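You operate a simulated robot arm through the tools that you are given. There is no shell and no other tool. Be economical: measure what you need, move in short steps, check, and stop when the job is done.

The job below is to be done with a simulated two-armed robot. You get a single attempt, and the scene is never put back.

Task
Put the blue controller on the top of the trolley away on the rack shelf r3-3. Then put the blue binder on the steel table. Then take the seat belt tongue and put it on the sealer rest. Then put the red controller on the guard plate. Then stack the 10 A fuse carton from the rack shelf r3-2 on top of the 5 A fuse carton. Then stack the foil bag marked "knobs" from the rack shelf r3-2 on top of the foil bag marked "clips". Then lift the tester card flap open. Do these in the order given.

It is judged by the outcome, as a careful person would: the job done as asked, and still so three seconds after it is handed in. It fails if anything else is knocked over, pushed out of place, dropped, spilled or broken.

Robot
Two 7-joint arms with two-finger parallel grippers on one trunk, on a base that drives. Base frame: it is fixed to the floor where the robot stands at the start and does not move with it; the origin is under the middle of the robot, x ahead of it, y to its left, z up; the surface under the hand at the start is at about z = 840. Readings come in mm, rad, newtons and seconds.
The left shoulder is at the start at [50, 168, 1157], the right one opposite. With the tool pointing down near the work surface each hand reaches from about 200 to 660 mm from the robot's upright axis, wherever it stands, measured 20 degrees to its own side. Places, roughly: blue binder [500, -250, 1000]; blue controller [500, 0, 1000]; foil bag [500, -2250, 500]; fuse carton [500, -2000, 500]; guard plate [0, 1500, 750]; rack shelf R3-3 [600, -2200, 900]; red controller [1000, -2000, 1000]; sealer rest (29x24 cm) [2120, 1800, 960]; seat belt tongue (5x2x8 cm) [700, 0, 900]; steel table [-1200, -100, 900]; tester card flap [-700, -2400, 1100]. Payload 1.57 kg a hand.
The tool frame of a hand sits at the grasp point between the pads (the TCP): z along the fingers, y along the line on which they close. The tips reach 30 mm beyond it. Largest opening 80 mm; finger width 17, thickness 12; the body of the gripper, 40 by 82 mm, starts 80 mm behind the TCP.
Orientation is that of the tool frame in the base frame, as a unit quaternion [w, x, y, z]. With the fingers straight down and closing along the base's y, the tool's x points along the base's -x, its y along +y and its z along -z.

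Tools
- The arms move only by the tool nudge_tool. It takes "left_deltas", "right_deltas" or both (then of equal length, played together; a hand with none holds still); each is a list of rows, each a list of 7 numbers: the shift along the tool's x, y, z in m, then the turn, a rotation vector about the tool's x, y, z in rad, then the finger opening in m, from 0 to 0.08. In form: [[dx, dy, dz, ax, ay, az, grip], ...]. A call has 1 to 20 rows; each row is the pose to reach, as a shift and turn from the pose commanded when the call began, along the tool's axes at that moment. Rows are played at 5 a second. More than 50 mm and 0.15 rad between two rows, or a gripper value outside its range, and nothing of the call is played. Where a pose cannot be reached the arm comes as near as it can. A force on the tool above 40 N (or 10 N above the force at the start of the call, whichever is more), or a blocked arm, ends the call early, and 0.2 s more pass. Each finger travels about 45 mm/s and halts on what it meets, pressing with about 25 N; the grip force reading is that of the motor and also rises with nothing between the fingers. The clock runs only during rows and for 0.2 s after the last one: add rows that repeat a pose to give the fingers time. It gives the time, the measured TCP pose, the force on the tool (base axes), the opening and the grip force at its end, in the units of the frame above (readings bear some noise), with the torque about the TCP (base axes, N m) and any sound that the robot's microphone picked up.
- Cameras (640 x 400 px; columns grow to the right, rows downward): "scene" is now at [133.4, -33.1, 1362.6]; the picture's right is [-0.24, -0.97, 0.00], its down [-0.62, 0.15, -0.77] and it looks along [0.75, -0.19, -0.64] (base axes); focal length 279 px, centre (320, 200). "left" rides on the left gripper at [72, 7, -122] in its tool frame; the picture's right is [-0.09, 1.00, 0.00], its down [-0.84, -0.08, -0.54] and it looks along [-0.54, -0.05, 0.84] (tool axes); focal length 238 px, centre (320, 200). "right" rides on the right gripper at [72, -7, -122] in its tool frame; the picture's right is [0.09, 1.00, 0.00], its down [-0.84, 0.08, -0.54] and it looks along [-0.54, 0.05, 0.84] (tool axes); focal length 238 px, centre (320, 200). There is no depth. A picture from a camera that has moved, and an enlarged one, comes with that camera's place and axes in the base frame and with its lens. The place of the scene camera against the robot may be out by one fixed shift of up to 25 mm in any direction.
- snapshot(camera): a new picture of that camera. The clock stands still meanwhile.
- move_column(by): slides the trunk up (or, below 0, down) by that many mm; the arms and the scene camera ride with it, the base frame stays. It gives what a move gives, with no picture.
- base_move(legs): drives the robot by 1 to 6 legs, each [ahead, left, turn to the left] in mm, mm and rad, along the robot's own axes; the way and the turn of a leg run together, so that a leg with both is an arc; at most 1500 mm and 3.142 rad a leg. The arms and the cameras ride along, it lands a little off, and it stops where it bumps. It gives what a move gives.
- aim_head(pan, tilt): turns the head with the scene camera to pan (to the left, within 1.396 rad either way) and tilt (down, from -0.506 to 1.204), counted from straight ahead of the robot. It gives what a move gives.
- close_up(camera, box): a new picture of the part [left, top, right, bottom] of that camera's present view, enlarged. The clock stands still meanwhile.
- finish_job(): hands the job in; it is judged then, once.

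Work in short steps. Places have to be worked out from the pictures, the camera data and where the tool is seen: move nearer, look again, correct. Check each grasp and each placing, and mend what went wrong. You have 196 turns and 184 pictures in all, those below and enlarged ones among them. Open the grippers and draw the arms clear of the work before you hand the job in, unless the task says otherwise; then end with one line.

The tools are called as name(argument=value, ...) on one line, values as JSON. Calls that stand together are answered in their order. nudge_tool: Moves the arms, as the interface text tells. Its arguments: {"type":"object","properties":{"left_deltas":{"type":"array","items":{"type":"array","items":{"type":"number"}}},"right_deltas":{"type":"array","items":{"type":"array","items":{"type":"number"}}}},"required":[]} The other tools are called the same way: move_column (by) slides the trunk up or down; base_move (legs) drives the base; aim_head (pan, tilt) turns the head that bears the scene camera; snapshot (camera) takes a picture; close_up (camera, box) takes an enlarged picture of a part of a camera's view; finish_job () hands the job in.

At the start:

```text
time: 0.0
left_tool_pos: [455.3, 134.3, 1073.5]
left_tool_rot: [0.001, 0.0, 1.0, 0.0]
left_force: [-0.4, 0.6, -0.6]
left_torque: [0.01, 0.0, 0.01]
left_grip_width: 79.8
left_finger_force: 0.0
right_tool_pos: [371.6, -174.5, 1181.5]
right_tool_rot: [-0.001, 0.0, 1.0, 0.0]
right_force: [0.5, -0.2, 0.4]
right_torque: [-0.02, 0.01, 0.02]
right_grip_width: 80.3
right_finger_force: 0.1
trunk travel left (down, up): [-325.0, 118.0]
robot x, y, heading: [1.0, 0.6, 0.001]
head pan, tilt: [-0.243, 0.691]
```

scene: 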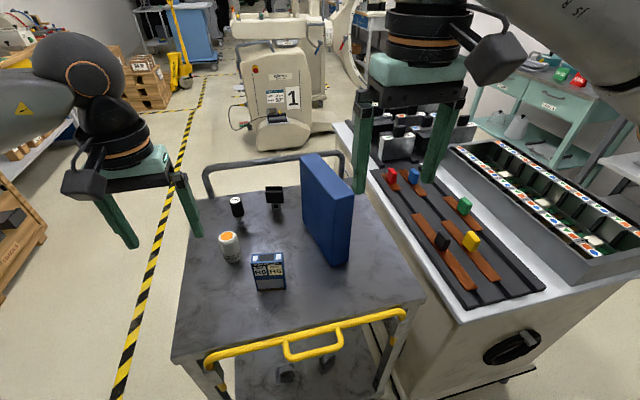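
right: 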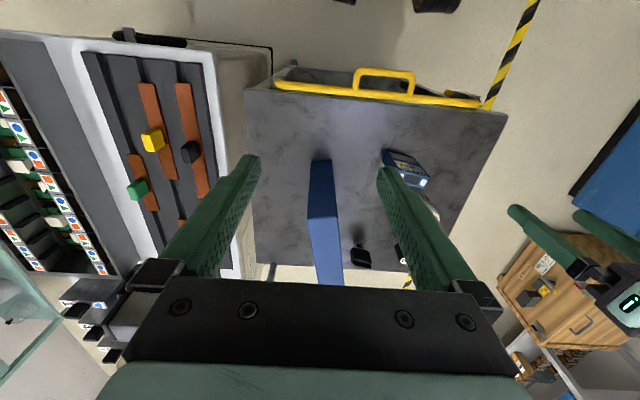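
left: 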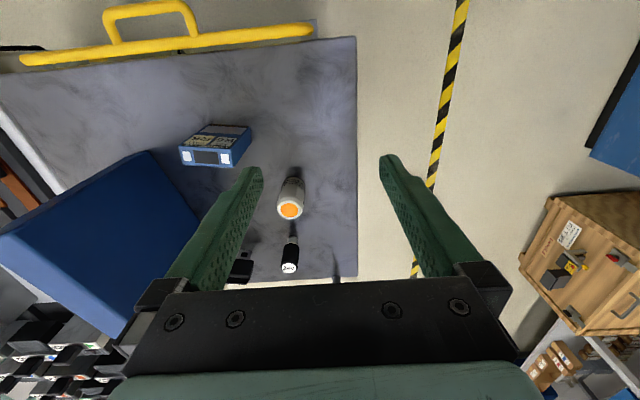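

I start with a closer look at the trolley top to identify the items.

close_up(camera="scene", box=[190, 150, 390, 300])

close_up(camera="left", box=[120, 80, 360, 280])

```text
2.67 times, centred on (290, 225) of scene
camera zoom: at [133.4, -33.1, 1362.6], right [-0.24, -0.97, 0.0], down [-0.62, 0.15, -0.77], along [0.75, -0.19, -0.64], focal length 744 px, centre (400, 133)
```

zoom: 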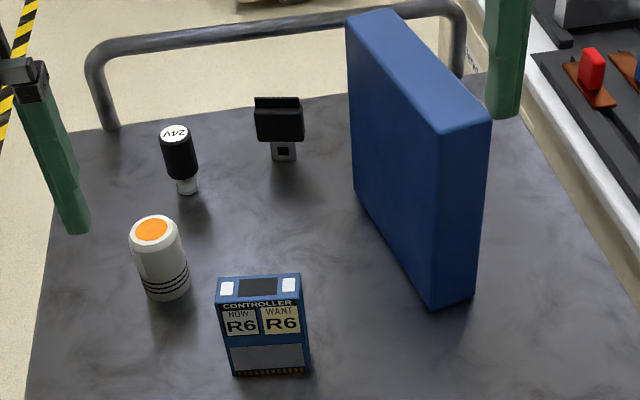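

```text
2.00 times, centred on (240, 180) of left
camera zoom: at [382.9, 137.8, 1195.3], right [0.09, 1.0, 0.0], down [0.84, -0.08, 0.54], along [0.54, -0.05, -0.84], focal length 477 px, centre (480, 240)
```

zoom: 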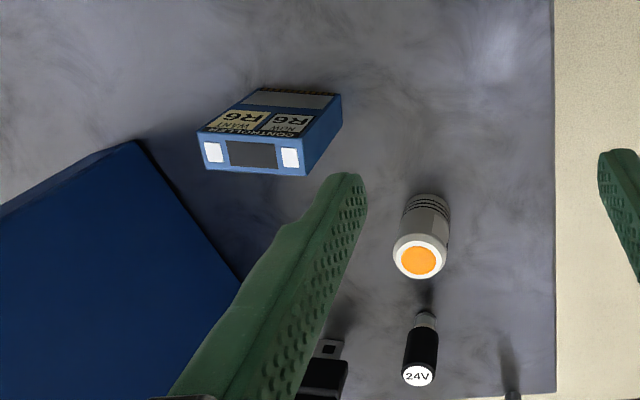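

The controller stands upright around [480,-4], 55×20×100 mm. Before choosing a grasp, I look toward the rack and the other places by turning the head.

aim_head(pan=-1.25, tilt=0.3)

snapshot(camera="scene")

aim_head(pan=1.2, tilt=0.3)

snapshot(camera="scene")

```text
time: 1.3
left_tool_pos: [454.5, 132.6, 1074.0]
left_tool_rot: [0.0, -0.001, 1.0, -0.001]
left_force: [0.0, 0.3, 0.4]
left_torque: [-0.01, -0.02, 0.02]
left_grip_width: 79.7
left_finger_force: 0.0
right_tool_pos: [371.7, -174.3, 1180.9]
right_tool_rot: [0.0, 0.0, 1.0, 0.0]
right_force: [0.2, -0.5, 0.7]
right_torque: [0.0, 0.01, 0.01]
right_grip_width: 80.0
right_finger_force: 0.0
trunk travel left (down, up): [-325.0, 118.0]
robot x, y, heading: [3.1, 2.4, -0.002]
head pan, tilt: [-1.25, 0.3]
```

```text
178 pictures are left
camera scene: at [80.1, -101.2, 1398.0], right [-0.95, -0.32, 0.0], down [-0.09, 0.28, -0.96], along [0.3, -0.91, -0.3], focal length 279 px, centre (320, 200)
```

scene: 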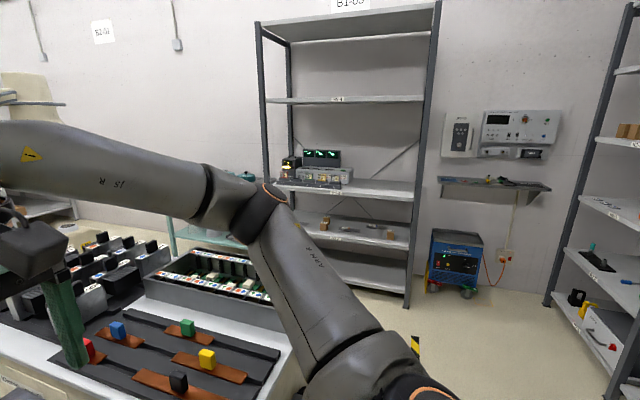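

```text
time: 3.5
left_tool_pos: [454.3, 132.8, 1073.5]
left_tool_rot: [0.001, 0.0, 1.0, -0.001]
left_force: [-0.7, -0.5, 0.3]
left_torque: [-0.03, -0.02, -0.01]
left_grip_width: 79.8
left_finger_force: 0.1
right_tool_pos: [370.9, -176.7, 1181.4]
right_tool_rot: [0.0, 0.0, 1.0, 0.0]
right_force: [0.1, -0.1, 0.1]
right_torque: [0.02, -0.01, -0.02]
right_grip_width: 80.2
right_finger_force: 0.1
trunk travel left (down, up): [-325.0, 118.0]
robot x, y, heading: [-1.1, 1.6, -0.001]
head pan, tilt: [1.201, 0.3]
```

```text
177 pictures are left
camera scene: at [84.4, 74.4, 1398.0], right [0.93, -0.36, 0.0], down [-0.11, -0.28, -0.96], along [0.35, 0.89, -0.3], focal length 279 px, centre (320, 200)
```

scene: 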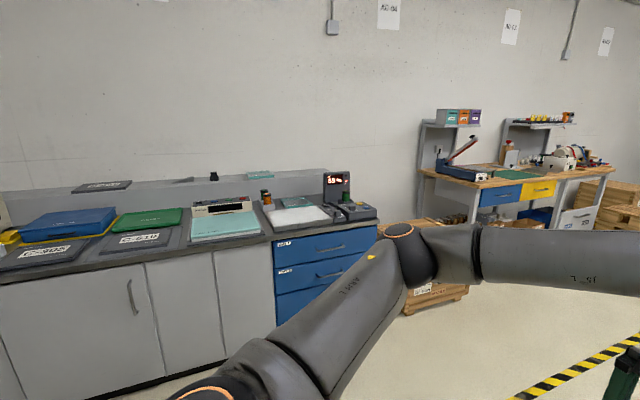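

The rack is along y≈-2400 facing +y. I look at it enlarged.

aim_head(pan=-1.35, tilt=0.3)

close_up(camera="scene", box=[210, 60, 430, 300])

close_up(camera="scene", box=[380, 80, 640, 300])

```text
time: 5.8
left_tool_pos: [455.5, 133.2, 1073.6]
left_tool_rot: [0.001, 0.001, 1.0, -0.001]
left_force: [-0.5, 0.2, 0.5]
left_torque: [-0.02, 0.03, 0.02]
left_grip_width: 80.2
left_finger_force: 0.1
right_tool_pos: [371.3, -174.7, 1179.8]
right_tool_rot: [0.0, 0.0, 1.0, 0.001]
right_force: [-0.5, 0.3, -0.5]
right_torque: [-0.01, -0.02, 0.01]
right_grip_width: 80.2
right_finger_force: 0.0
trunk travel left (down, up): [-325.0, 118.0]
robot x, y, heading: [-2.8, -3.2, 0.004]
head pan, tilt: [-1.349, 0.3]
```

```text
1.67 times, centred on (320, 180) of scene
camera zoom: at [71.2, -103.7, 1398.0], right [-0.98, -0.22, 0.0], down [-0.07, 0.29, -0.96], along [0.21, -0.93, -0.3], focal length 465 px, centre (320, 233)
```

zoom: 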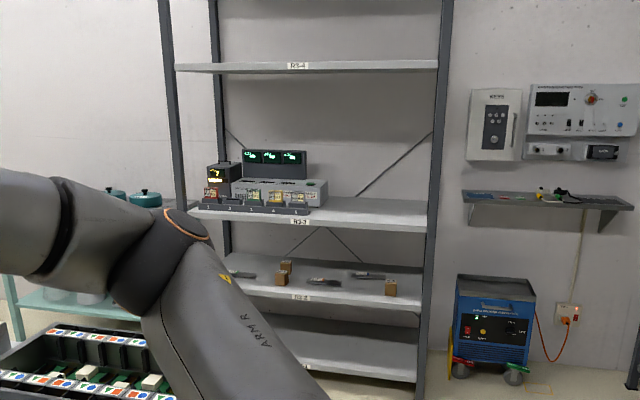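

```text
1.82 times, centred on (510, 190) of scene
camera zoom: at [71.2, -103.7, 1398.0], right [-0.98, -0.22, 0.0], down [-0.07, 0.29, -0.96], along [0.21, -0.93, -0.3], focal length 507 px, centre (-26, 218)
```

zoom: 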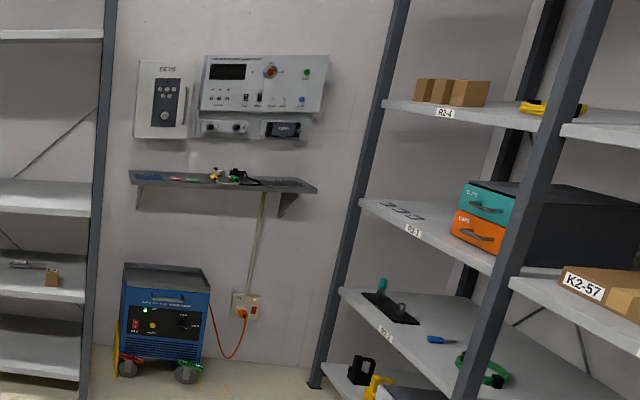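

R3-3 has free space on its right part, with plenty of headroom. I move the left hand over the blue controller with a matching yaw and look.

nudge_tool(left_deltas=[[-0.006, -0.035, 0, 0, 0, 0.054, 0.08], [-0.013, -0.07, 0, 0, 0, 0.108, 0.08], [-0.019, -0.105, 0, 0, 0, 0.162, 0.08], [-0.025, -0.137, 0.02, 0, 0, 0.216, 0.08], [-0.025, -0.137, 0.04, 0, 0, 0.216, 0.08]])

snapshot(camera="left")

```text
time: 7.0
left_tool_pos: [480.0, -4.2, 1034.7]
left_tool_rot: [0.0, 0.108, 0.994, 0.001]
left_force: [0.4, -0.3, -0.5]
left_torque: [0.0, 0.06, 0.0]
left_grip_width: 79.8
left_finger_force: 0.0
right_tool_pos: [371.3, -174.9, 1181.3]
right_tool_rot: [0.0, 0.0, 1.0, 0.0]
right_force: [1.3, -0.6, -0.4]
right_torque: [0.01, -0.02, -0.01]
right_grip_width: 80.0
right_finger_force: 0.1
trunk travel left (down, up): [-325.0, 118.0]
robot x, y, heading: [0.5, -2.8, -0.002]
head pan, tilt: [-1.349, 0.3]
```

```text
174 pictures are left
camera left: at [409.8, 15.9, 1155.8], right [0.3, 0.95, 0.0], down [0.8, -0.25, 0.54], along [0.52, -0.17, -0.84], focal length 238 px, centre (320, 200)
```

left: 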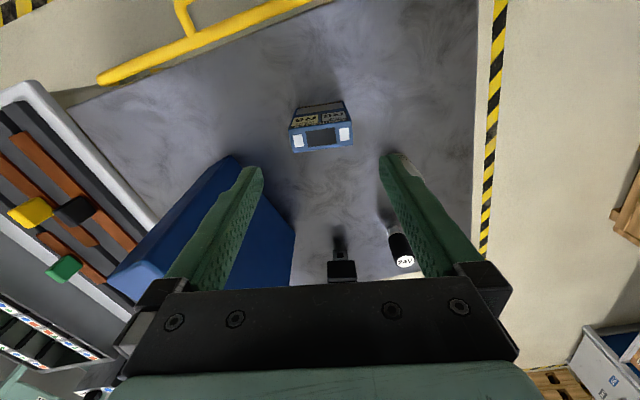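

I zoom in to measure the controller's exact place and yaw.

close_up(camera="left", box=[270, 80, 370, 170])

```text
4.44 times, centred on (320, 125) of left
camera zoom: at [409.8, 15.9, 1155.8], right [0.3, 0.95, 0.0], down [0.8, -0.25, 0.54], along [0.52, -0.17, -0.84], focal length 1059 px, centre (320, 533)
```

zoom: 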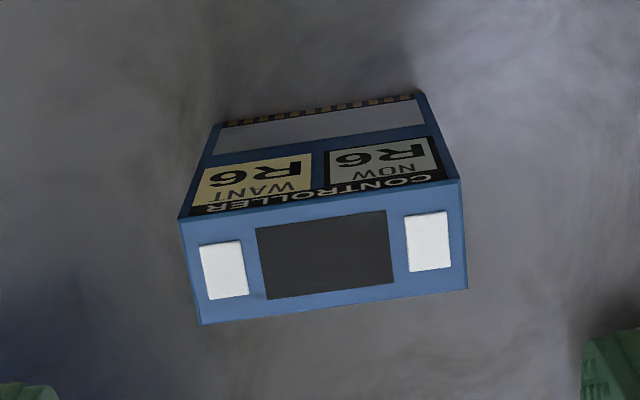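

Controller centre is at [481,-7], top z≈931, yaw ≈-0.167. I correct, descend and close.

nudge_tool(left_deltas=[[-0.0016, -0.0024, 0.02, 0, 0, -0.05, 0.08], [-0.0016, -0.0024, 0.06, 0, 0, -0.05, 0.08], [-0.0016, -0.0024, 0.1, 0, 0, -0.05, 0.08], [-0.0016, -0.0024, 0.13, 0, 0, -0.05, 0.08], [-0.0016, -0.0024, 0.13, 0, 0, -0.05, 0.08]])

snapshot(camera="left")

```text
time: 8.2
left_tool_pos: [479.2, -7.4, 906.4]
left_tool_rot: [0.0, 0.083, 0.997, 0.0]
left_force: [-0.2, -0.5, 0.3]
left_torque: [0.02, 0.0, 0.03]
left_grip_width: 79.7
left_finger_force: 0.1
right_tool_pos: [371.2, -175.3, 1181.5]
right_tool_rot: [0.0, 0.0, 1.0, 0.0]
right_force: [-0.3, 0.7, -0.4]
right_torque: [0.02, -0.02, 0.0]
right_grip_width: 79.9
right_finger_force: 0.0
trunk travel left (down, up): [-325.0, 118.0]
robot x, y, heading: [-0.3, -0.6, 0.001]
head pan, tilt: [-1.349, 0.3]
```

```text
172 pictures are left
camera left: at [408.5, 9.0, 1028.0], right [0.26, 0.97, 0.0], down [0.81, -0.21, 0.54], along [0.52, -0.14, -0.84], focal length 238 px, centre (320, 200)
```

left: 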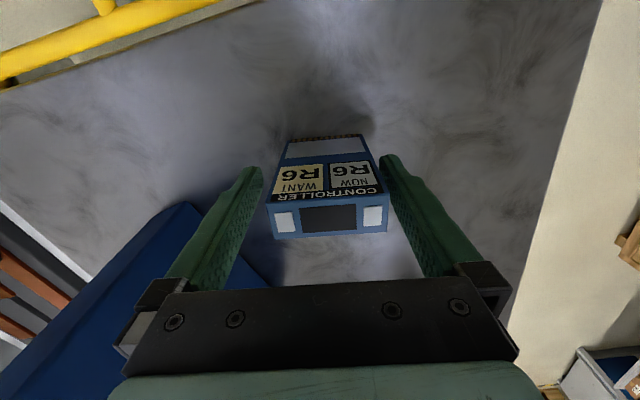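

The controller is well between the fingers; I close on it.

nudge_tool(left_deltas=[[0, 0, 0, 0, 0, 0, 0.05], [0, 0, 0, 0, 0, 0, 0.04], [0, 0, 0, 0, 0, 0, 0.04], [0, 0, 0, 0, 0, 0, 0.04]])

nudge_tool(left_deltas=[[0, 0, -0.02, 0, 0, 0, 0.04], [0, 0, -0.06, 0, 0, 0, 0.04], [0, 0, -0.1, 0, 0, 0, 0.04], [0, 0, -0.15, 0, 0, 0, 0.04]])

snapshot(camera="left")

```text
time: 9.2
left_tool_pos: [478.9, -7.1, 906.2]
left_tool_rot: [0.0, 0.083, 0.997, -0.001]
left_force: [-0.3, 0.3, 0.2]
left_torque: [0.0, -0.02, 0.01]
left_grip_width: 59.8
left_finger_force: 25.3
right_tool_pos: [372.3, -174.7, 1179.8]
right_tool_rot: [0.0, 0.0, 1.0, 0.0]
right_force: [0.2, 0.0, -0.3]
right_torque: [0.02, 0.03, 0.02]
right_grip_width: 79.9
right_finger_force: 0.0
trunk travel left (down, up): [-325.0, 118.0]
robot x, y, heading: [-1.3, 2.3, 0.003]
head pan, tilt: [-1.349, 0.3]
```

```text
time: 10.2
left_tool_pos: [480.4, -6.3, 1057.6]
left_tool_rot: [0.0, 0.083, 0.997, 0.001]
left_force: [-0.9, -0.3, -1.4]
left_torque: [0.01, -0.01, 0.01]
left_grip_width: 59.8
left_finger_force: 24.8
right_tool_pos: [371.3, -177.0, 1181.3]
right_tool_rot: [0.001, -0.001, 1.0, 0.0]
right_force: [-0.2, 0.1, -0.2]
right_torque: [0.0, 0.0, -0.01]
right_grip_width: 80.0
right_finger_force: 0.1
trunk travel left (down, up): [-325.0, 118.0]
robot x, y, heading: [3.0, 1.1, -0.003]
head pan, tilt: [-1.349, 0.3]
```

```text
171 pictures are left
camera left: at [411.3, 10.4, 1177.9], right [0.26, 0.97, 0.0], down [0.81, -0.22, 0.54], along [0.52, -0.14, -0.84], focal length 238 px, centre (320, 200)
```

left: 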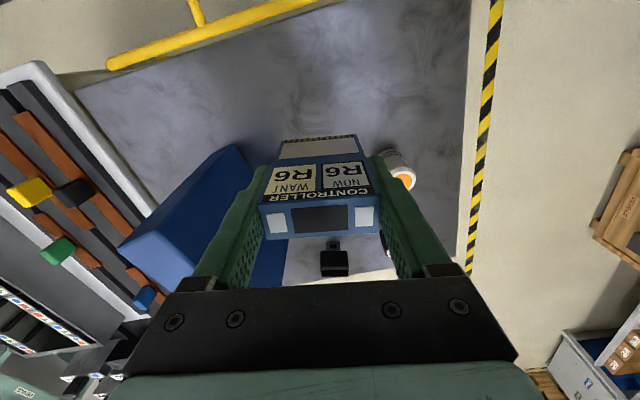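

The controller is held (width 59.8). I draw the hand nearer, back off and drive toward the rack, turning to face it.

nudge_tool(left_deltas=[[0.04, 0.02, 0, 0, 0, 0, 0.04], [0.08, 0.04, 0, 0, 0, 0, 0.04], [0.12, 0.06, 0, 0, 0, 0, 0.04], [0.15, 0.09, 0, 0, 0, 0, 0.04]])

base_move(legs=[[-250, 0, 0], [0, -1000, 0], [0, 0, -1.571]])

aim_head(pan=0.3, tilt=0.45)

snapshot(camera="scene")

```text
time: 11.2
left_tool_pos: [350.0, 108.0, 1053.0]
left_tool_rot: [0.001, 0.083, 0.997, -0.002]
left_force: [-0.9, -0.2, -2.5]
left_torque: [-0.02, 0.04, 0.01]
left_grip_width: 59.8
left_finger_force: 24.8
right_tool_pos: [371.5, -175.3, 1180.7]
right_tool_rot: [0.0, 0.0, 1.0, 0.001]
right_force: [-0.8, 0.0, 0.4]
right_torque: [0.01, -0.01, -0.02]
right_grip_width: 80.5
right_finger_force: 0.0
trunk travel left (down, up): [-325.0, 118.0]
robot x, y, heading: [-0.4, -2.9, 0.003]
head pan, tilt: [-1.349, 0.3]
```

```text
time: 25.4
left_tool_pos: [-105.6, -1334.5, 1054.0]
left_tool_rot: [0.0, 0.725, 0.689, 0.0]
left_force: [-0.3, 0.1, -2.9]
left_torque: [0.01, -0.06, 0.02]
left_grip_width: 59.9
left_finger_force: 25.0
right_tool_pos: [-381.7, -1389.2, 1181.2]
right_tool_rot: [0.0, 0.664, 0.747, 0.0]
right_force: [-0.4, -0.4, 0.5]
right_torque: [0.02, -0.01, 0.01]
right_grip_width: 80.1
right_finger_force: 0.0
trunk travel left (down, up): [-325.0, 118.0]
robot x, y, heading: [-250.3, -997.5, -1.455]
head pan, tilt: [-1.349, 0.3]
```

```text
time: 27.1
left_tool_pos: [-104.8, -1335.7, 1052.6]
left_tool_rot: [0.001, 0.725, 0.689, 0.0]
left_force: [0.1, -0.5, -1.2]
left_torque: [0.02, -0.03, -0.03]
left_grip_width: 59.7
left_finger_force: 25.2
right_tool_pos: [-383.6, -1388.0, 1181.6]
right_tool_rot: [0.0, 0.665, 0.747, 0.0]
right_force: [1.4, -0.1, 0.0]
right_torque: [0.01, -0.03, 0.01]
right_grip_width: 80.0
right_finger_force: 0.1
trunk travel left (down, up): [-325.0, 118.0]
robot x, y, heading: [-254.3, -1002.3, -1.455]
head pan, tilt: [0.3, 0.45]
```

```text
170 pictures are left
camera scene: at [-199.5, -1135.8, 1384.0], right [-0.92, -0.4, 0.0], down [-0.18, 0.4, -0.9], along [0.36, -0.82, -0.44], focal length 279 px, centre (320, 200)
```

scene: 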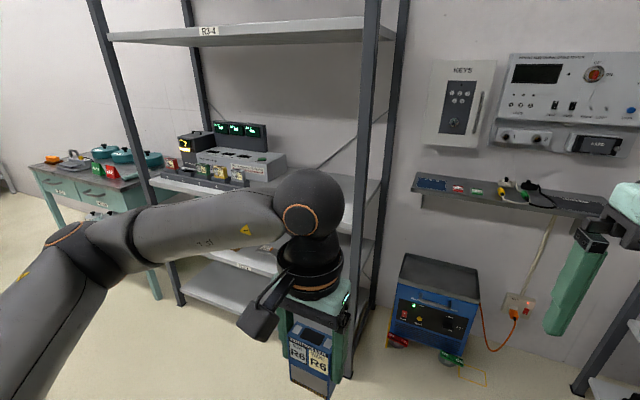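

I zoom on shelf R3-3 and the teal cart to identify things.

close_up(camera="scene", box=[30, 110, 290, 220])

```text
2.46 times, centred on (160, 165) of scene
camera zoom: at [-199.5, -1135.8, 1384.0], right [-0.92, -0.4, 0.0], down [-0.18, 0.4, -0.9], along [0.36, -0.82, -0.44], focal length 687 px, centre (714, 286)
```

zoom: 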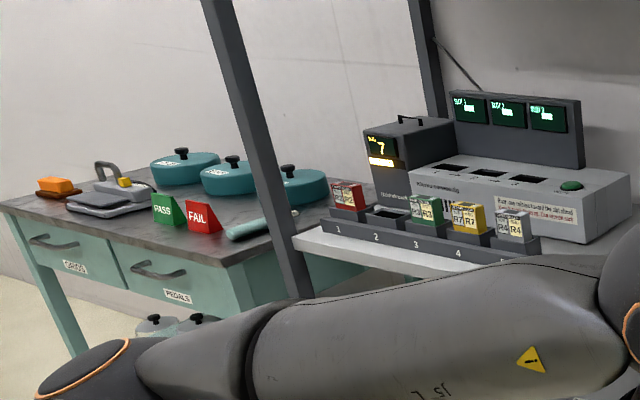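

Red controller sits in socket 1 of a controller holder on R3-3; the right part of R3-3 is free. I straighten up to the rack and drive in front of the free part.

base_move(legs=[[0, 0, -0.116], [380, 0, 0], [0, 434, 0]])

aim_head(pan=0.2, tilt=0.7)

snapshot(camera="scene")

snapshot(camera="left")

```text
time: 33.8
left_tool_pos: [268.6, -1739.9, 1051.7]
left_tool_rot: [0.0, 0.764, 0.645, -0.001]
left_force: [0.1, -0.1, -2.3]
left_torque: [-0.01, 0.03, 0.04]
left_grip_width: 59.7
left_finger_force: 25.0
right_tool_pos: [-13.6, -1759.5, 1180.9]
right_tool_rot: [0.0, 0.708, 0.706, 0.0]
right_force: [0.4, -0.1, 0.5]
right_torque: [-0.02, 0.0, 0.01]
right_grip_width: 80.1
right_finger_force: 0.0
trunk travel left (down, up): [-325.0, 118.0]
robot x, y, heading: [162.6, -1385.9, -1.572]
head pan, tilt: [0.3, 0.45]
```

```text
time: 34.6
left_tool_pos: [268.8, -1740.0, 1052.9]
left_tool_rot: [0.0, 0.764, 0.645, 0.0]
left_force: [1.0, 0.0, -2.0]
left_torque: [-0.02, 0.04, 0.01]
left_grip_width: 59.6
left_finger_force: 24.8
right_tool_pos: [-13.3, -1759.4, 1181.5]
right_tool_rot: [0.001, 0.708, 0.707, 0.0]
right_force: [0.7, -0.1, -0.3]
right_torque: [0.02, -0.06, -0.01]
right_grip_width: 80.1
right_finger_force: 0.0
trunk travel left (down, up): [-325.0, 118.0]
robot x, y, heading: [162.0, -1389.2, -1.576]
head pan, tilt: [0.201, 0.7]
```

```text
168 pictures are left
camera scene: at [189.9, -1525.0, 1361.9], right [-0.98, -0.2, 0.0], down [-0.13, 0.63, -0.77], along [0.15, -0.75, -0.64], focal length 279 px, centre (320, 200)
```

scene: 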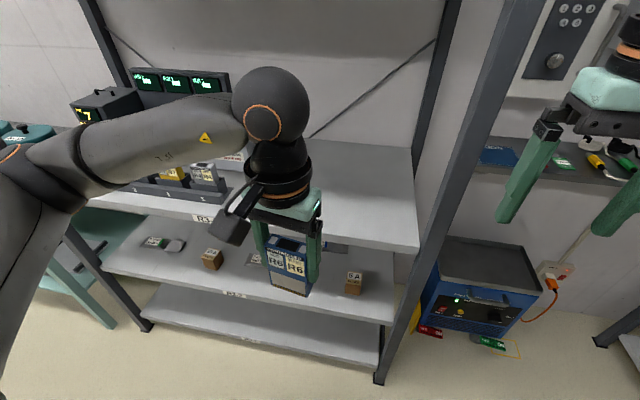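

```text
167 pictures are left
camera left: at [287.0, -1671.8, 1174.5], right [0.97, -0.26, 0.0], down [-0.22, -0.81, 0.54], along [-0.14, -0.52, -0.84], focal length 238 px, centre (320, 200)
```

left: 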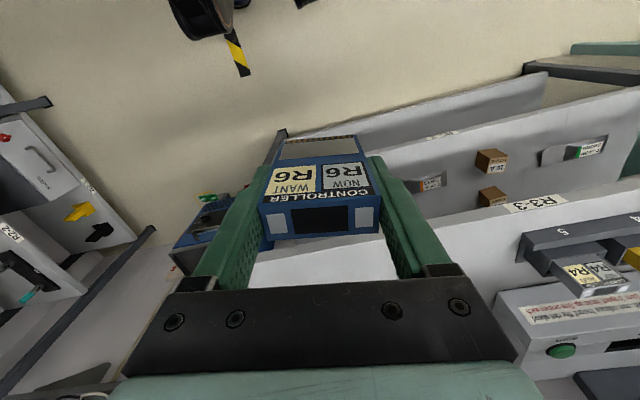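

Shelf lies around z≈870–885, edge y≈-1960. I drive 100 mm closer, then extend the hand over the shelf while squaring its yaw.

base_move(legs=[[100, 0, 0]])

nudge_tool(left_deltas=[[-0.04, 0.007, 0, 0, 0, -0.03, 0.04], [-0.08, 0.014, 0, 0, 0, -0.06, 0.04], [-0.12, 0.02, 0, 0, 0, -0.09, 0.04], [-0.16, 0.027, 0, 0, 0, -0.12, 0.04], [-0.2, 0.034, 0, 0, 0, -0.15, 0.04], [-0.237, 0.04, 0, 0, 0, -0.168, 0.04], [-0.237, 0.04, 0, 0, 0, -0.168, 0.04]])

snapshot(camera="scene")

snapshot(camera="left")

```text
time: 35.8
left_tool_pos: [267.9, -1840.2, 1053.0]
left_tool_rot: [-0.001, 0.764, 0.645, 0.001]
left_force: [0.0, 0.3, -1.6]
left_torque: [0.02, -0.03, 0.05]
left_grip_width: 59.7
left_finger_force: 24.4
right_tool_pos: [-15.1, -1860.9, 1181.8]
right_tool_rot: [0.0, 0.709, 0.706, 0.0]
right_force: [-0.3, -0.1, 0.2]
right_torque: [0.02, -0.04, 0.01]
right_grip_width: 80.1
right_finger_force: 0.0
trunk travel left (down, up): [-325.0, 118.0]
robot x, y, heading: [163.9, -1489.7, -1.567]
head pan, tilt: [0.201, 0.7]
```

```text
time: 37.4
left_tool_pos: [265.7, -2079.4, 1052.9]
left_tool_rot: [0.001, 0.708, 0.706, -0.001]
left_force: [0.2, 0.5, -1.6]
left_torque: [0.01, 0.0, 0.0]
left_grip_width: 59.6
left_finger_force: 24.7
right_tool_pos: [-13.5, -1861.5, 1180.4]
right_tool_rot: [0.0, 0.707, 0.707, 0.001]
right_force: [0.5, -0.2, 0.2]
right_torque: [-0.01, 0.04, 0.01]
right_grip_width: 79.8
right_finger_force: 0.0
trunk travel left (down, up): [-325.0, 118.0]
robot x, y, heading: [164.2, -1489.4, -1.572]
head pan, tilt: [0.201, 0.7]
```

```text
166 pictures are left
camera scene: at [190.1, -1625.3, 1361.9], right [-0.98, -0.2, 0.0], down [-0.13, 0.63, -0.76], along [0.15, -0.75, -0.64], focal length 279 px, centre (320, 200)
```

scene: 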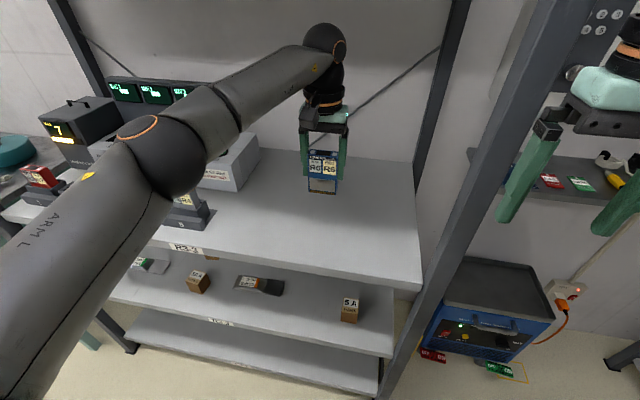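

```text
165 pictures are left
camera left: at [273.2, -2009.0, 1173.5], right [1.0, -0.09, 0.0], down [-0.08, -0.84, 0.54], along [-0.05, -0.54, -0.84], focal length 238 px, centre (320, 200)
```

left: 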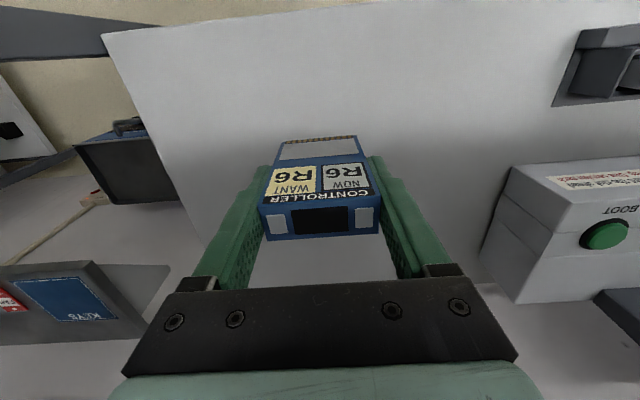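

Well over the free shelf. I lower 80 mm and look to judge the remaining gap.

nudge_tool(left_deltas=[[0, 0, 0.03, 0, 0, 0, 0.04], [0, 0, 0.06, 0, 0, 0, 0.04], [0, 0, 0.08, 0, 0, 0, 0.04], [0, 0, 0.08, 0, 0, 0, 0.04]])

snapshot(camera="left")

close_up(camera="scene", box=[260, 100, 400, 230])

```text
time: 38.4
left_tool_pos: [266.2, -2082.9, 971.7]
left_tool_rot: [0.0, 0.707, 0.707, 0.0]
left_force: [-0.5, 0.3, -1.8]
left_torque: [0.01, 0.02, -0.01]
left_grip_width: 59.7
left_finger_force: 24.4
right_tool_pos: [-14.4, -1860.5, 1182.6]
right_tool_rot: [0.0, 0.707, 0.707, 0.0]
right_force: [-0.1, -0.3, 0.1]
right_torque: [0.01, 0.03, 0.01]
right_grip_width: 80.1
right_finger_force: 0.1
trunk travel left (down, up): [-325.0, 118.0]
robot x, y, heading: [161.9, -1490.3, -1.573]
head pan, tilt: [0.201, 0.7]
```

```text
164 pictures are left
camera left: at [272.7, -2013.8, 1092.9], right [1.0, -0.09, 0.0], down [-0.08, -0.84, 0.54], along [-0.05, -0.54, -0.84], focal length 238 px, centre (320, 200)
```

left: 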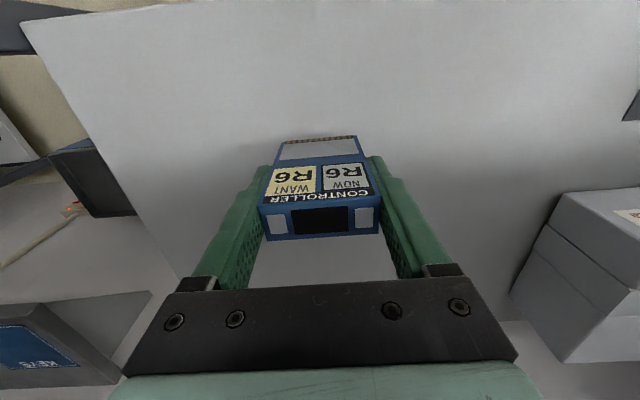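

```text
3.08 times, centred on (330, 165) of scene
camera zoom: at [189.6, -1625.4, 1361.9], right [-0.98, -0.2, 0.0], down [-0.13, 0.63, -0.76], along [0.15, -0.75, -0.64], focal length 858 px, centre (289, 308)
```

zoom: 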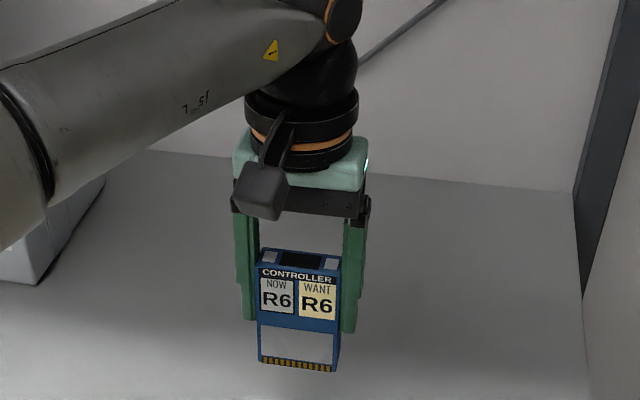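

Triangulating the shelf's corner gives shelf z≈854, edge y≈-1975. The box bottom is at ≈906, so I go down 35 mm, then in small steps until contact.

nudge_tool(left_deltas=[[0, 0, 0.02, 0, 0, 0, 0.04], [0, 0, 0.035, 0, 0, 0, 0.04], [0, 0, 0.035, 0, 0, 0, 0.04]])

nudge_tool(left_deltas=[[0, 0, 0.003, 0, 0, 0, 0.04], [0, 0, 0.006, 0, 0, 0, 0.04], [0, 0, 0.009, 0, 0, 0, 0.04], [0, 0, 0.009, 0, 0, 0, 0.04]])

close_up(camera="scene", box=[260, 100, 400, 230])

```text
time: 39.2
left_tool_pos: [265.6, -2083.7, 936.5]
left_tool_rot: [0.0, 0.707, 0.707, 0.0]
left_force: [-0.2, -0.8, -1.8]
left_torque: [0.02, 0.01, 0.0]
left_grip_width: 59.7
left_finger_force: 24.5
right_tool_pos: [-14.9, -1861.2, 1180.3]
right_tool_rot: [0.0, 0.708, 0.707, 0.001]
right_force: [-0.7, -0.6, 0.0]
right_torque: [0.0, -0.01, 0.02]
right_grip_width: 80.0
right_finger_force: 0.0
trunk travel left (down, up): [-325.0, 118.0]
robot x, y, heading: [162.4, -1488.2, -1.572]
head pan, tilt: [0.201, 0.7]
```

```text
time: 40.2
left_tool_pos: [266.2, -2080.8, 928.1]
left_tool_rot: [0.0, 0.707, 0.707, 0.0]
left_force: [0.2, -0.8, -2.1]
left_torque: [0.0, 0.0, 0.0]
left_grip_width: 59.8
left_finger_force: 25.2
right_tool_pos: [-13.2, -1860.8, 1181.3]
right_tool_rot: [0.0, 0.708, 0.706, 0.001]
right_force: [-0.6, 0.0, 0.0]
right_torque: [0.0, 0.01, -0.02]
right_grip_width: 80.2
right_finger_force: 0.0
trunk travel left (down, up): [-325.0, 118.0]
robot x, y, heading: [163.0, -1489.0, -1.574]
head pan, tilt: [0.201, 0.7]
```

```text
3.08 times, centred on (330, 165) of scene
camera zoom: at [189.6, -1625.4, 1361.8], right [-0.98, -0.2, 0.0], down [-0.13, 0.63, -0.76], along [0.15, -0.75, -0.64], focal length 858 px, centre (289, 308)
```

zoom: 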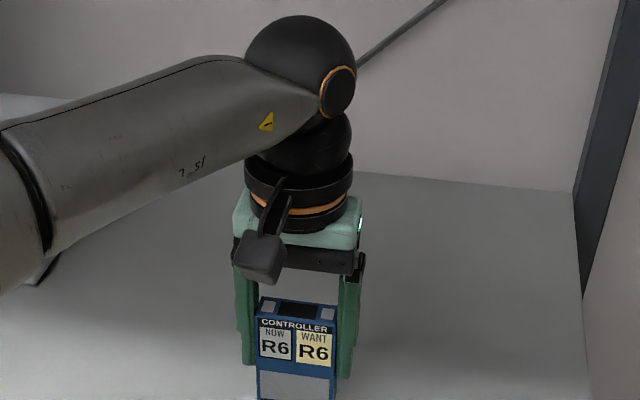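

Bottom ≈862, no contact yet. I continue down in 3 mm rows; the call stops on contact at most 40 N.

nudge_tool(left_deltas=[[0, 0, 0.002, 0, 0, 0, 0.04], [0, 0, 0.004, 0, 0, 0, 0.04], [0, 0, 0.006, 0, 0, 0, 0.04], [0, 0, 0.006, 0, 0, 0, 0.04]])

snapshot(camera="scene")

```text
time: 41.2
left_tool_pos: [267.2, -2079.0, 927.0]
left_tool_rot: [0.002, 0.706, 0.708, -0.003]
left_force: [1.3, -5.8, 19.3]
left_torque: [-0.17, -0.15, 0.0]
left_grip_width: 59.9
left_finger_force: 24.4
right_tool_pos: [-14.8, -1859.1, 1181.7]
right_tool_rot: [0.001, 0.708, 0.707, 0.0]
right_force: [0.5, 0.1, 0.4]
right_torque: [0.01, 0.0, -0.03]
right_grip_width: 79.9
right_finger_force: 0.1
trunk travel left (down, up): [-325.0, 118.0]
robot x, y, heading: [160.5, -1487.5, -1.568]
head pan, tilt: [0.201, 0.7]
```

```text
161 pictures are left
camera scene: at [189.4, -1623.8, 1362.3], right [-0.98, -0.2, 0.0], down [-0.13, 0.63, -0.77], along [0.15, -0.75, -0.64], focal length 279 px, centre (320, 200)
```

scene: 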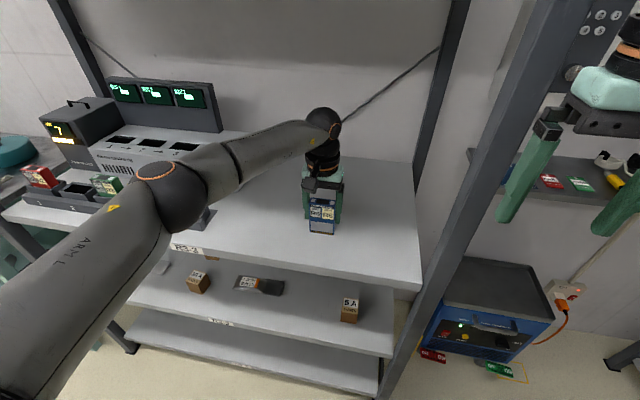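

Contact at 19 N: the shelf carries the box (shelf z≈861). I relieve the push, open, and lift away.

nudge_tool(left_deltas=[[0, 0, -0.004, 0, 0, 0, 0.04], [0, 0, -0.004, 0, 0, 0, 0.065], [0, 0, -0.004, 0, 0, 0, 0.08], [0, 0, -0.004, 0, 0, 0, 0.08], [0, 0, -0.004, 0, 0, 0, 0.08]])

nudge_tool(left_deltas=[[0, 0, -0.03, 0, 0, 0, 0.08], [0, 0, -0.07, 0, 0, 0, 0.08], [0, 0, -0.11, 0, 0, 0, 0.08], [0, 0, -0.15, 0, 0, 0, 0.08], [0.04, 0, -0.15, 0, 0, 0, 0.08], [0.09, 0, -0.15, 0, 0, 0, 0.08], [0.14, 0, -0.15, 0, 0, 0, 0.08], [0.19, 0, -0.15, 0, 0, 0, 0.08], [0.23, 0, -0.15, 0, 0, 0, 0.08]])

snapshot(camera="scene")

```text
time: 42.4
left_tool_pos: [268.0, -2079.1, 926.8]
left_tool_rot: [0.0, 0.707, 0.707, 0.0]
left_force: [0.3, -0.2, 0.0]
left_torque: [-0.03, -0.01, 0.0]
left_grip_width: 79.9
left_finger_force: 0.0
right_tool_pos: [-13.4, -1859.9, 1181.5]
right_tool_rot: [0.0, 0.708, 0.706, 0.0]
right_force: [-0.7, 0.6, 0.1]
right_torque: [-0.03, -0.01, 0.03]
right_grip_width: 79.8
right_finger_force: 0.1
trunk travel left (down, up): [-325.0, 118.0]
robot x, y, heading: [160.7, -1488.9, -1.573]
head pan, tilt: [0.201, 0.7]
```

```text
time: 44.4
left_tool_pos: [268.7, -1850.7, 1075.7]
left_tool_rot: [0.001, 0.706, 0.708, 0.0]
left_force: [-0.3, 0.9, 0.0]
left_torque: [-0.04, 0.03, 0.03]
left_grip_width: 79.9
left_finger_force: 0.0
right_tool_pos: [-13.6, -1859.0, 1181.6]
right_tool_rot: [0.0, 0.708, 0.706, -0.001]
right_force: [-0.1, 0.8, 0.0]
right_torque: [-0.01, 0.0, -0.01]
right_grip_width: 79.8
right_finger_force: 0.1
trunk travel left (down, up): [-325.0, 118.0]
robot x, y, heading: [162.3, -1486.6, -1.571]
head pan, tilt: [0.201, 0.7]
```

```text
160 pictures are left
camera scene: at [189.6, -1625.0, 1361.9], right [-0.98, -0.2, 0.0], down [-0.13, 0.63, -0.77], along [0.15, -0.75, -0.64], focal length 279 px, centre (320, 200)
```

scene: 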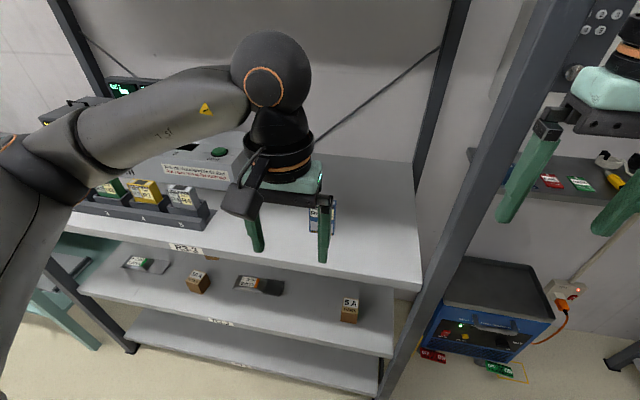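

The controller stands. While here I look at R3-2 and at the right wall panel for later.

close_up(camera="scene", box=[100, 180, 400, 340])

aim_head(pan=-0.75, tilt=0.3)

snapshot(camera="scene")

```text
2.13 times, centred on (250, 260) of scene
camera zoom: at [189.6, -1625.0, 1361.9], right [-0.98, -0.2, 0.0], down [-0.13, 0.63, -0.77], along [0.15, -0.75, -0.64], focal length 595 px, centre (469, 72)
```

zoom: 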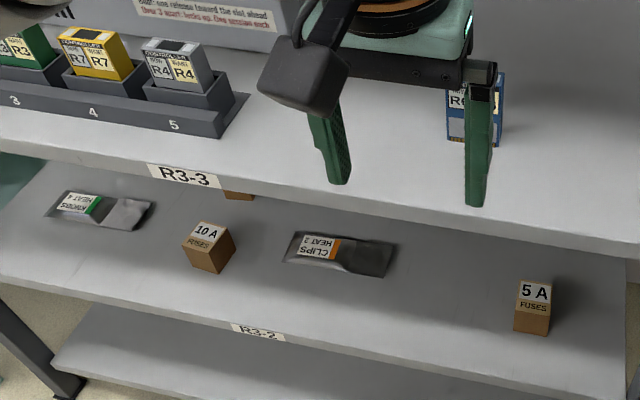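

```text
time: 45.6
left_tool_pos: [268.9, -1851.9, 1078.2]
left_tool_rot: [0.0, 0.707, 0.707, 0.0]
left_force: [0.4, 0.4, 0.0]
left_torque: [-0.01, -0.01, -0.01]
left_grip_width: 80.1
left_finger_force: 0.1
right_tool_pos: [-13.6, -1861.1, 1180.5]
right_tool_rot: [-0.001, 0.707, 0.707, 0.0]
right_force: [0.3, -0.5, 0.6]
right_torque: [0.01, 0.02, -0.02]
right_grip_width: 80.2
right_finger_force: 0.0
trunk travel left (down, up): [-325.0, 118.0]
robot x, y, heading: [161.9, -1489.2, -1.572]
head pan, tilt: [-0.75, 0.3]
```

```text
158 pictures are left
camera scene: at [109.0, -1610.2, 1398.0], right [-0.73, 0.68, 0.0], down [0.2, 0.22, -0.96], along [-0.65, -0.7, -0.3], focal length 279 px, centre (320, 200)
```

scene: 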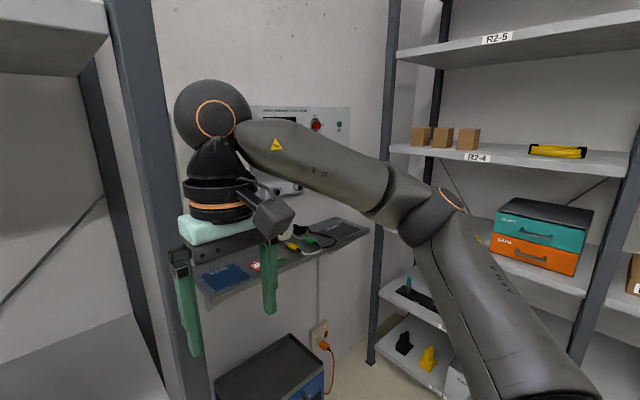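

Map noted. I drive back toward the trolley: retreat, sidestep, turn.

base_move(legs=[[-350, 0, 0], [0, -412, 0], [0, 0, 1.571]])

aim_head(pan=-0.2, tilt=0.69)

```text
time: 55.5
left_tool_pos: [106.0, -1019.6, 1077.8]
left_tool_rot: [0.001, -0.026, 1.0, 0.001]
left_force: [0.7, 0.3, -0.1]
left_torque: [-0.01, 0.01, -0.01]
left_grip_width: 80.1
left_finger_force: 0.1
right_tool_pos: [128.3, -1301.0, 1181.7]
right_tool_rot: [0.001, -0.024, 1.0, 0.0]
right_force: [0.3, -0.1, 0.9]
right_torque: [0.01, -0.03, -0.01]
right_grip_width: 80.1
right_finger_force: 0.1
trunk travel left (down, up): [-325.0, 118.0]
robot x, y, heading: [-250.0, -1145.4, 0.046]
head pan, tilt: [-0.75, 0.3]
```

```text
time: 56.5
left_tool_pos: [104.2, -1020.0, 1076.8]
left_tool_rot: [0.0, -0.025, 1.0, 0.0]
left_force: [-0.1, -0.3, 0.7]
left_torque: [0.04, -0.01, -0.01]
left_grip_width: 80.1
left_finger_force: 0.0
right_tool_pos: [128.4, -1301.5, 1181.7]
right_tool_rot: [0.0, -0.024, 1.0, 0.0]
right_force: [-0.2, 0.5, -0.8]
right_torque: [-0.03, -0.01, 0.0]
right_grip_width: 79.9
right_finger_force: 0.1
trunk travel left (down, up): [-325.0, 118.0]
robot x, y, heading: [-252.5, -1144.4, 0.05]
head pan, tilt: [-0.201, 0.689]
```

I straighten, sidestep back to the trolley and go ahead to the starting stance.

base_move(legs=[[0, 0, -0.048], [0, 1140, 0], [240, 0, 0]])

snapshot(camera="scene")

snapshot(camera="right")

```text
time: 68.7
left_tool_pos: [356.9, 114.3, 1076.0]
left_tool_rot: [0.0, 0.004, 1.0, 0.0]
left_force: [1.0, 0.6, -0.1]
left_torque: [-0.01, 0.02, 0.01]
left_grip_width: 80.1
left_finger_force: 0.0
right_tool_pos: [363.8, -167.5, 1181.0]
right_tool_rot: [0.0, 0.006, 1.0, 0.0]
right_force: [0.6, 0.7, -0.6]
right_torque: [-0.02, 0.03, 0.0]
right_grip_width: 80.0
right_finger_force: 0.1
trunk travel left (down, up): [-325.0, 118.0]
robot x, y, heading: [-5.6, 11.6, -0.007]
head pan, tilt: [-0.201, 0.689]
```

```text
157 pictures are left
camera scene: at [128.7, -18.4, 1362.7], right [-0.21, -0.98, 0.0], down [-0.62, 0.13, -0.77], along [0.75, -0.16, -0.64], focal length 279 px, centre (320, 200)
```

scene: 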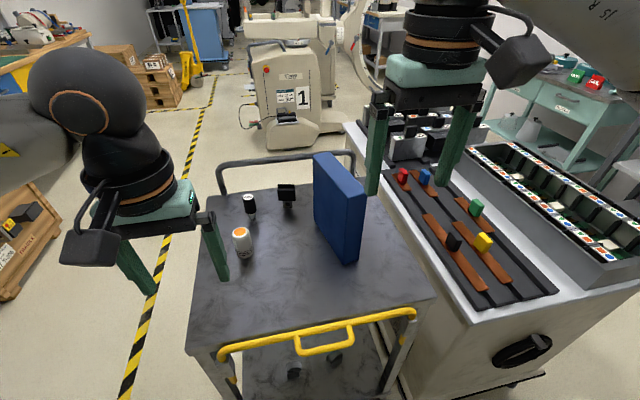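

```text
156 pictures are left
camera right: at [292.2, -173.6, 1302.4], right [-0.08, 1.0, 0.0], down [0.84, 0.07, 0.54], along [0.54, 0.04, -0.84], focal length 238 px, centre (320, 200)
```

right: 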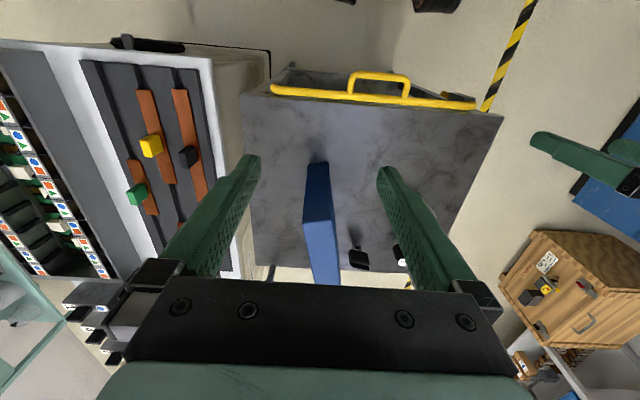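

I zoom the right camera on the binder to measure it.

close_up(camera="right", box=[260, 140, 400, 290])

```text
2.67 times, centred on (330, 215) of right
camera zoom: at [292.2, -173.6, 1302.4], right [-0.08, 1.0, 0.0], down [0.84, 0.07, 0.54], along [0.54, 0.04, -0.84], focal length 636 px, centre (293, 160)
```

zoom: 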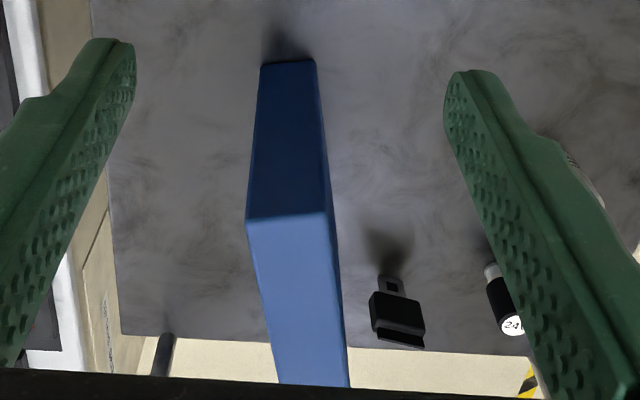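

Binder: 41 mm thick, top z≈1038, yaw≈+0.21, centre ≈[576,-145]. I move the right hand above it and look.

nudge_tool(right_deltas=[[-0.045, 0.005, 0, 0, 0, -0.05, 0.08], [-0.09, 0.01, 0, 0, 0, -0.1, 0.08], [-0.135, 0.015, 0.02, 0, 0, -0.15, 0.08], [-0.18, 0.02, 0.04, 0, 0, -0.2, 0.08], [-0.212, 0.025, 0.06, 0, 0, -0.222, 0.08], [-0.212, 0.025, 0.08, 0, 0, -0.222, 0.08]])

snapshot(camera="right")

snapshot(camera="scene")

```text
time: 70.1
left_tool_pos: [357.3, 115.9, 1077.1]
left_tool_rot: [0.0, 0.005, 1.0, 0.0]
left_force: [0.1, -0.2, -0.4]
left_torque: [-0.02, -0.03, -0.02]
left_grip_width: 79.9
left_finger_force: 0.1
right_tool_pos: [574.7, -144.7, 1102.3]
right_tool_rot: [0.0, -0.105, 0.994, 0.0]
right_force: [-0.5, 0.0, -0.3]
right_torque: [0.04, -0.02, 0.0]
right_grip_width: 79.9
right_finger_force: 0.0
trunk travel left (down, up): [-325.0, 118.0]
robot x, y, heading: [-8.5, 10.6, -0.011]
head pan, tilt: [-0.201, 0.689]
```

```text
154 pictures are left
camera right: at [507.2, -166.9, 1223.8], right [-0.3, 0.95, 0.0], down [0.8, 0.25, 0.54], along [0.52, 0.16, -0.84], focal length 238 px, centre (320, 200)
```

right: 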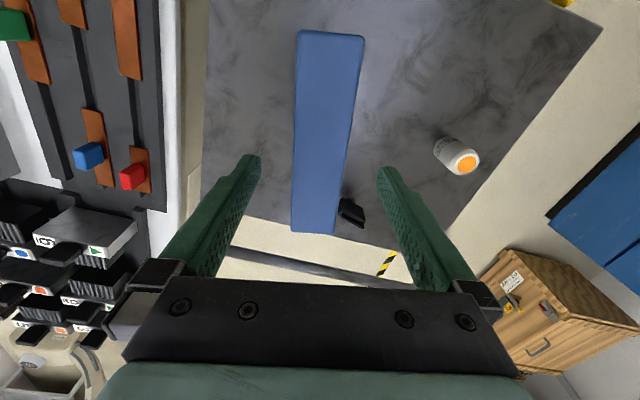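

```text
153 pictures are left
camera scene: at [128.0, -18.9, 1362.8], right [-0.21, -0.98, 0.0], down [-0.62, 0.14, -0.77], along [0.75, -0.16, -0.64], focal length 279 px, centre (320, 200)
```

scene: 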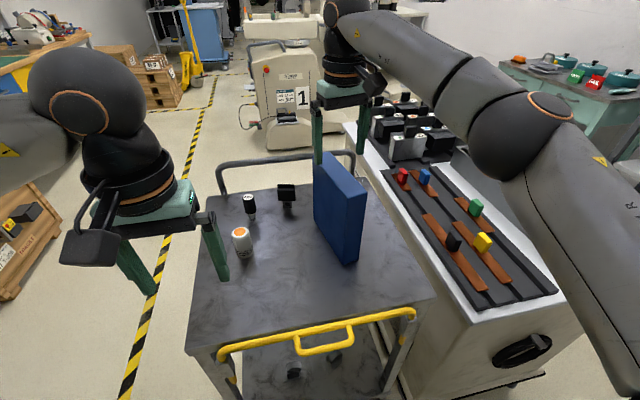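

Binder centre is [581,-145], yaw 0.213. I shift 6 mm and go down to TCP z≈1000.

nudge_tool(right_deltas=[[-0.006, -0.0016, 0.03, 0, 0, 0, 0.08], [-0.006, -0.0016, 0.07, 0, 0, 0, 0.08], [-0.006, -0.0016, 0.102, 0, 0, 0, 0.08], [-0.006, -0.0016, 0.102, 0, 0, 0, 0.08]])

nudge_tool(right_deltas=[[0, 0, 0, 0, 0, 0, 0.06], [0, 0, 0, 0, 0, 0, 0.04], [0, 0, 0, 0, 0, 0, 0.025], [0, 0, 0, 0, 0, 0, 0.025], [0, 0, 0, 0, 0, 0, 0.025]])

nudge_tool(right_deltas=[[0, 0, -0.02, 0, 0, 0, 0.025], [0, 0, -0.05, 0, 0, 0, 0.025]])

snapshot(camera="right")

snapshot(camera="scene")

```text
time: 71.1
left_tool_pos: [356.7, 113.5, 1077.9]
left_tool_rot: [0.001, 0.006, 1.0, 0.001]
left_force: [0.3, 0.0, 0.6]
left_torque: [-0.04, -0.02, 0.03]
left_grip_width: 80.1
left_finger_force: 0.1
right_tool_pos: [578.9, -145.6, 1000.0]
right_tool_rot: [0.001, -0.105, 0.994, 0.001]
right_force: [0.4, -0.2, 0.0]
right_torque: [-0.01, -0.03, 0.0]
right_grip_width: 80.1
right_finger_force: 0.1
trunk travel left (down, up): [-325.0, 118.0]
robot x, y, heading: [-5.4, 14.9, -0.016]
head pan, tilt: [-0.201, 0.689]
```

```text
time: 72.3
left_tool_pos: [356.4, 115.9, 1077.4]
left_tool_rot: [-0.001, 0.005, 1.0, 0.0]
left_force: [-0.1, -0.4, -0.5]
left_torque: [0.03, 0.02, 0.0]
left_grip_width: 79.8
left_finger_force: 0.0
right_tool_pos: [580.0, -145.5, 1000.5]
right_tool_rot: [0.001, -0.105, 0.995, 0.0]
right_force: [-0.6, 2.6, -1.3]
right_torque: [0.25, 0.06, -0.02]
right_grip_width: 45.0
right_finger_force: 24.8
trunk travel left (down, up): [-325.0, 118.0]
robot x, y, heading: [-7.5, 15.5, -0.013]
head pan, tilt: [-0.201, 0.689]
```

```text
time: 72.9
left_tool_pos: [357.8, 114.1, 1077.3]
left_tool_rot: [0.0, 0.006, 1.0, 0.0]
left_force: [-0.2, -0.1, 0.6]
left_torque: [-0.05, 0.02, -0.01]
left_grip_width: 79.9
left_finger_force: 0.0
right_tool_pos: [579.0, -144.6, 1048.9]
right_tool_rot: [-0.001, -0.104, 0.995, 0.0]
right_force: [0.4, -0.8, -6.6]
right_torque: [-0.02, 0.01, -0.03]
right_grip_width: 45.1
right_finger_force: 25.0
trunk travel left (down, up): [-325.0, 118.0]
robot x, y, heading: [-7.6, 10.1, -0.01]
head pan, tilt: [-0.201, 0.689]
```

```text
152 pictures are left
camera right: at [510.9, -167.4, 1170.6], right [-0.3, 0.96, 0.0], down [0.8, 0.25, 0.54], along [0.52, 0.16, -0.84], focal length 238 px, centre (320, 200)
```

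right: 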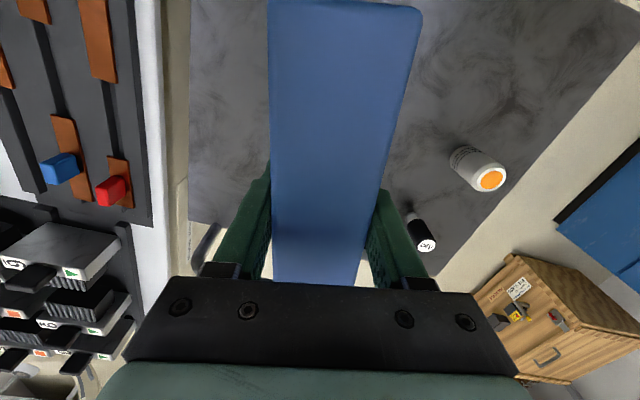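

```text
151 pictures are left
camera scene: at [128.5, -18.4, 1362.7], right [-0.21, -0.98, 0.0], down [-0.62, 0.13, -0.77], along [0.75, -0.16, -0.64], focal length 279 px, centre (320, 200)
```

scene: 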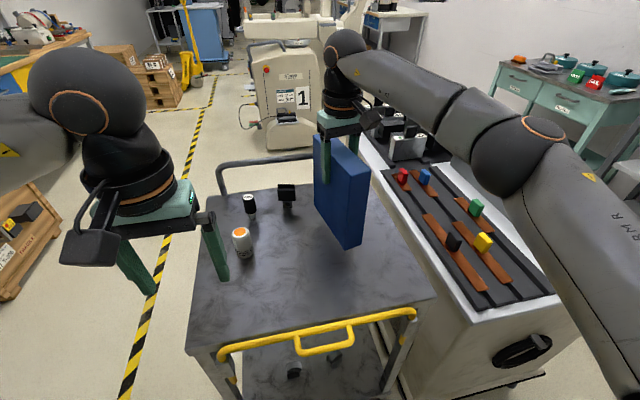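

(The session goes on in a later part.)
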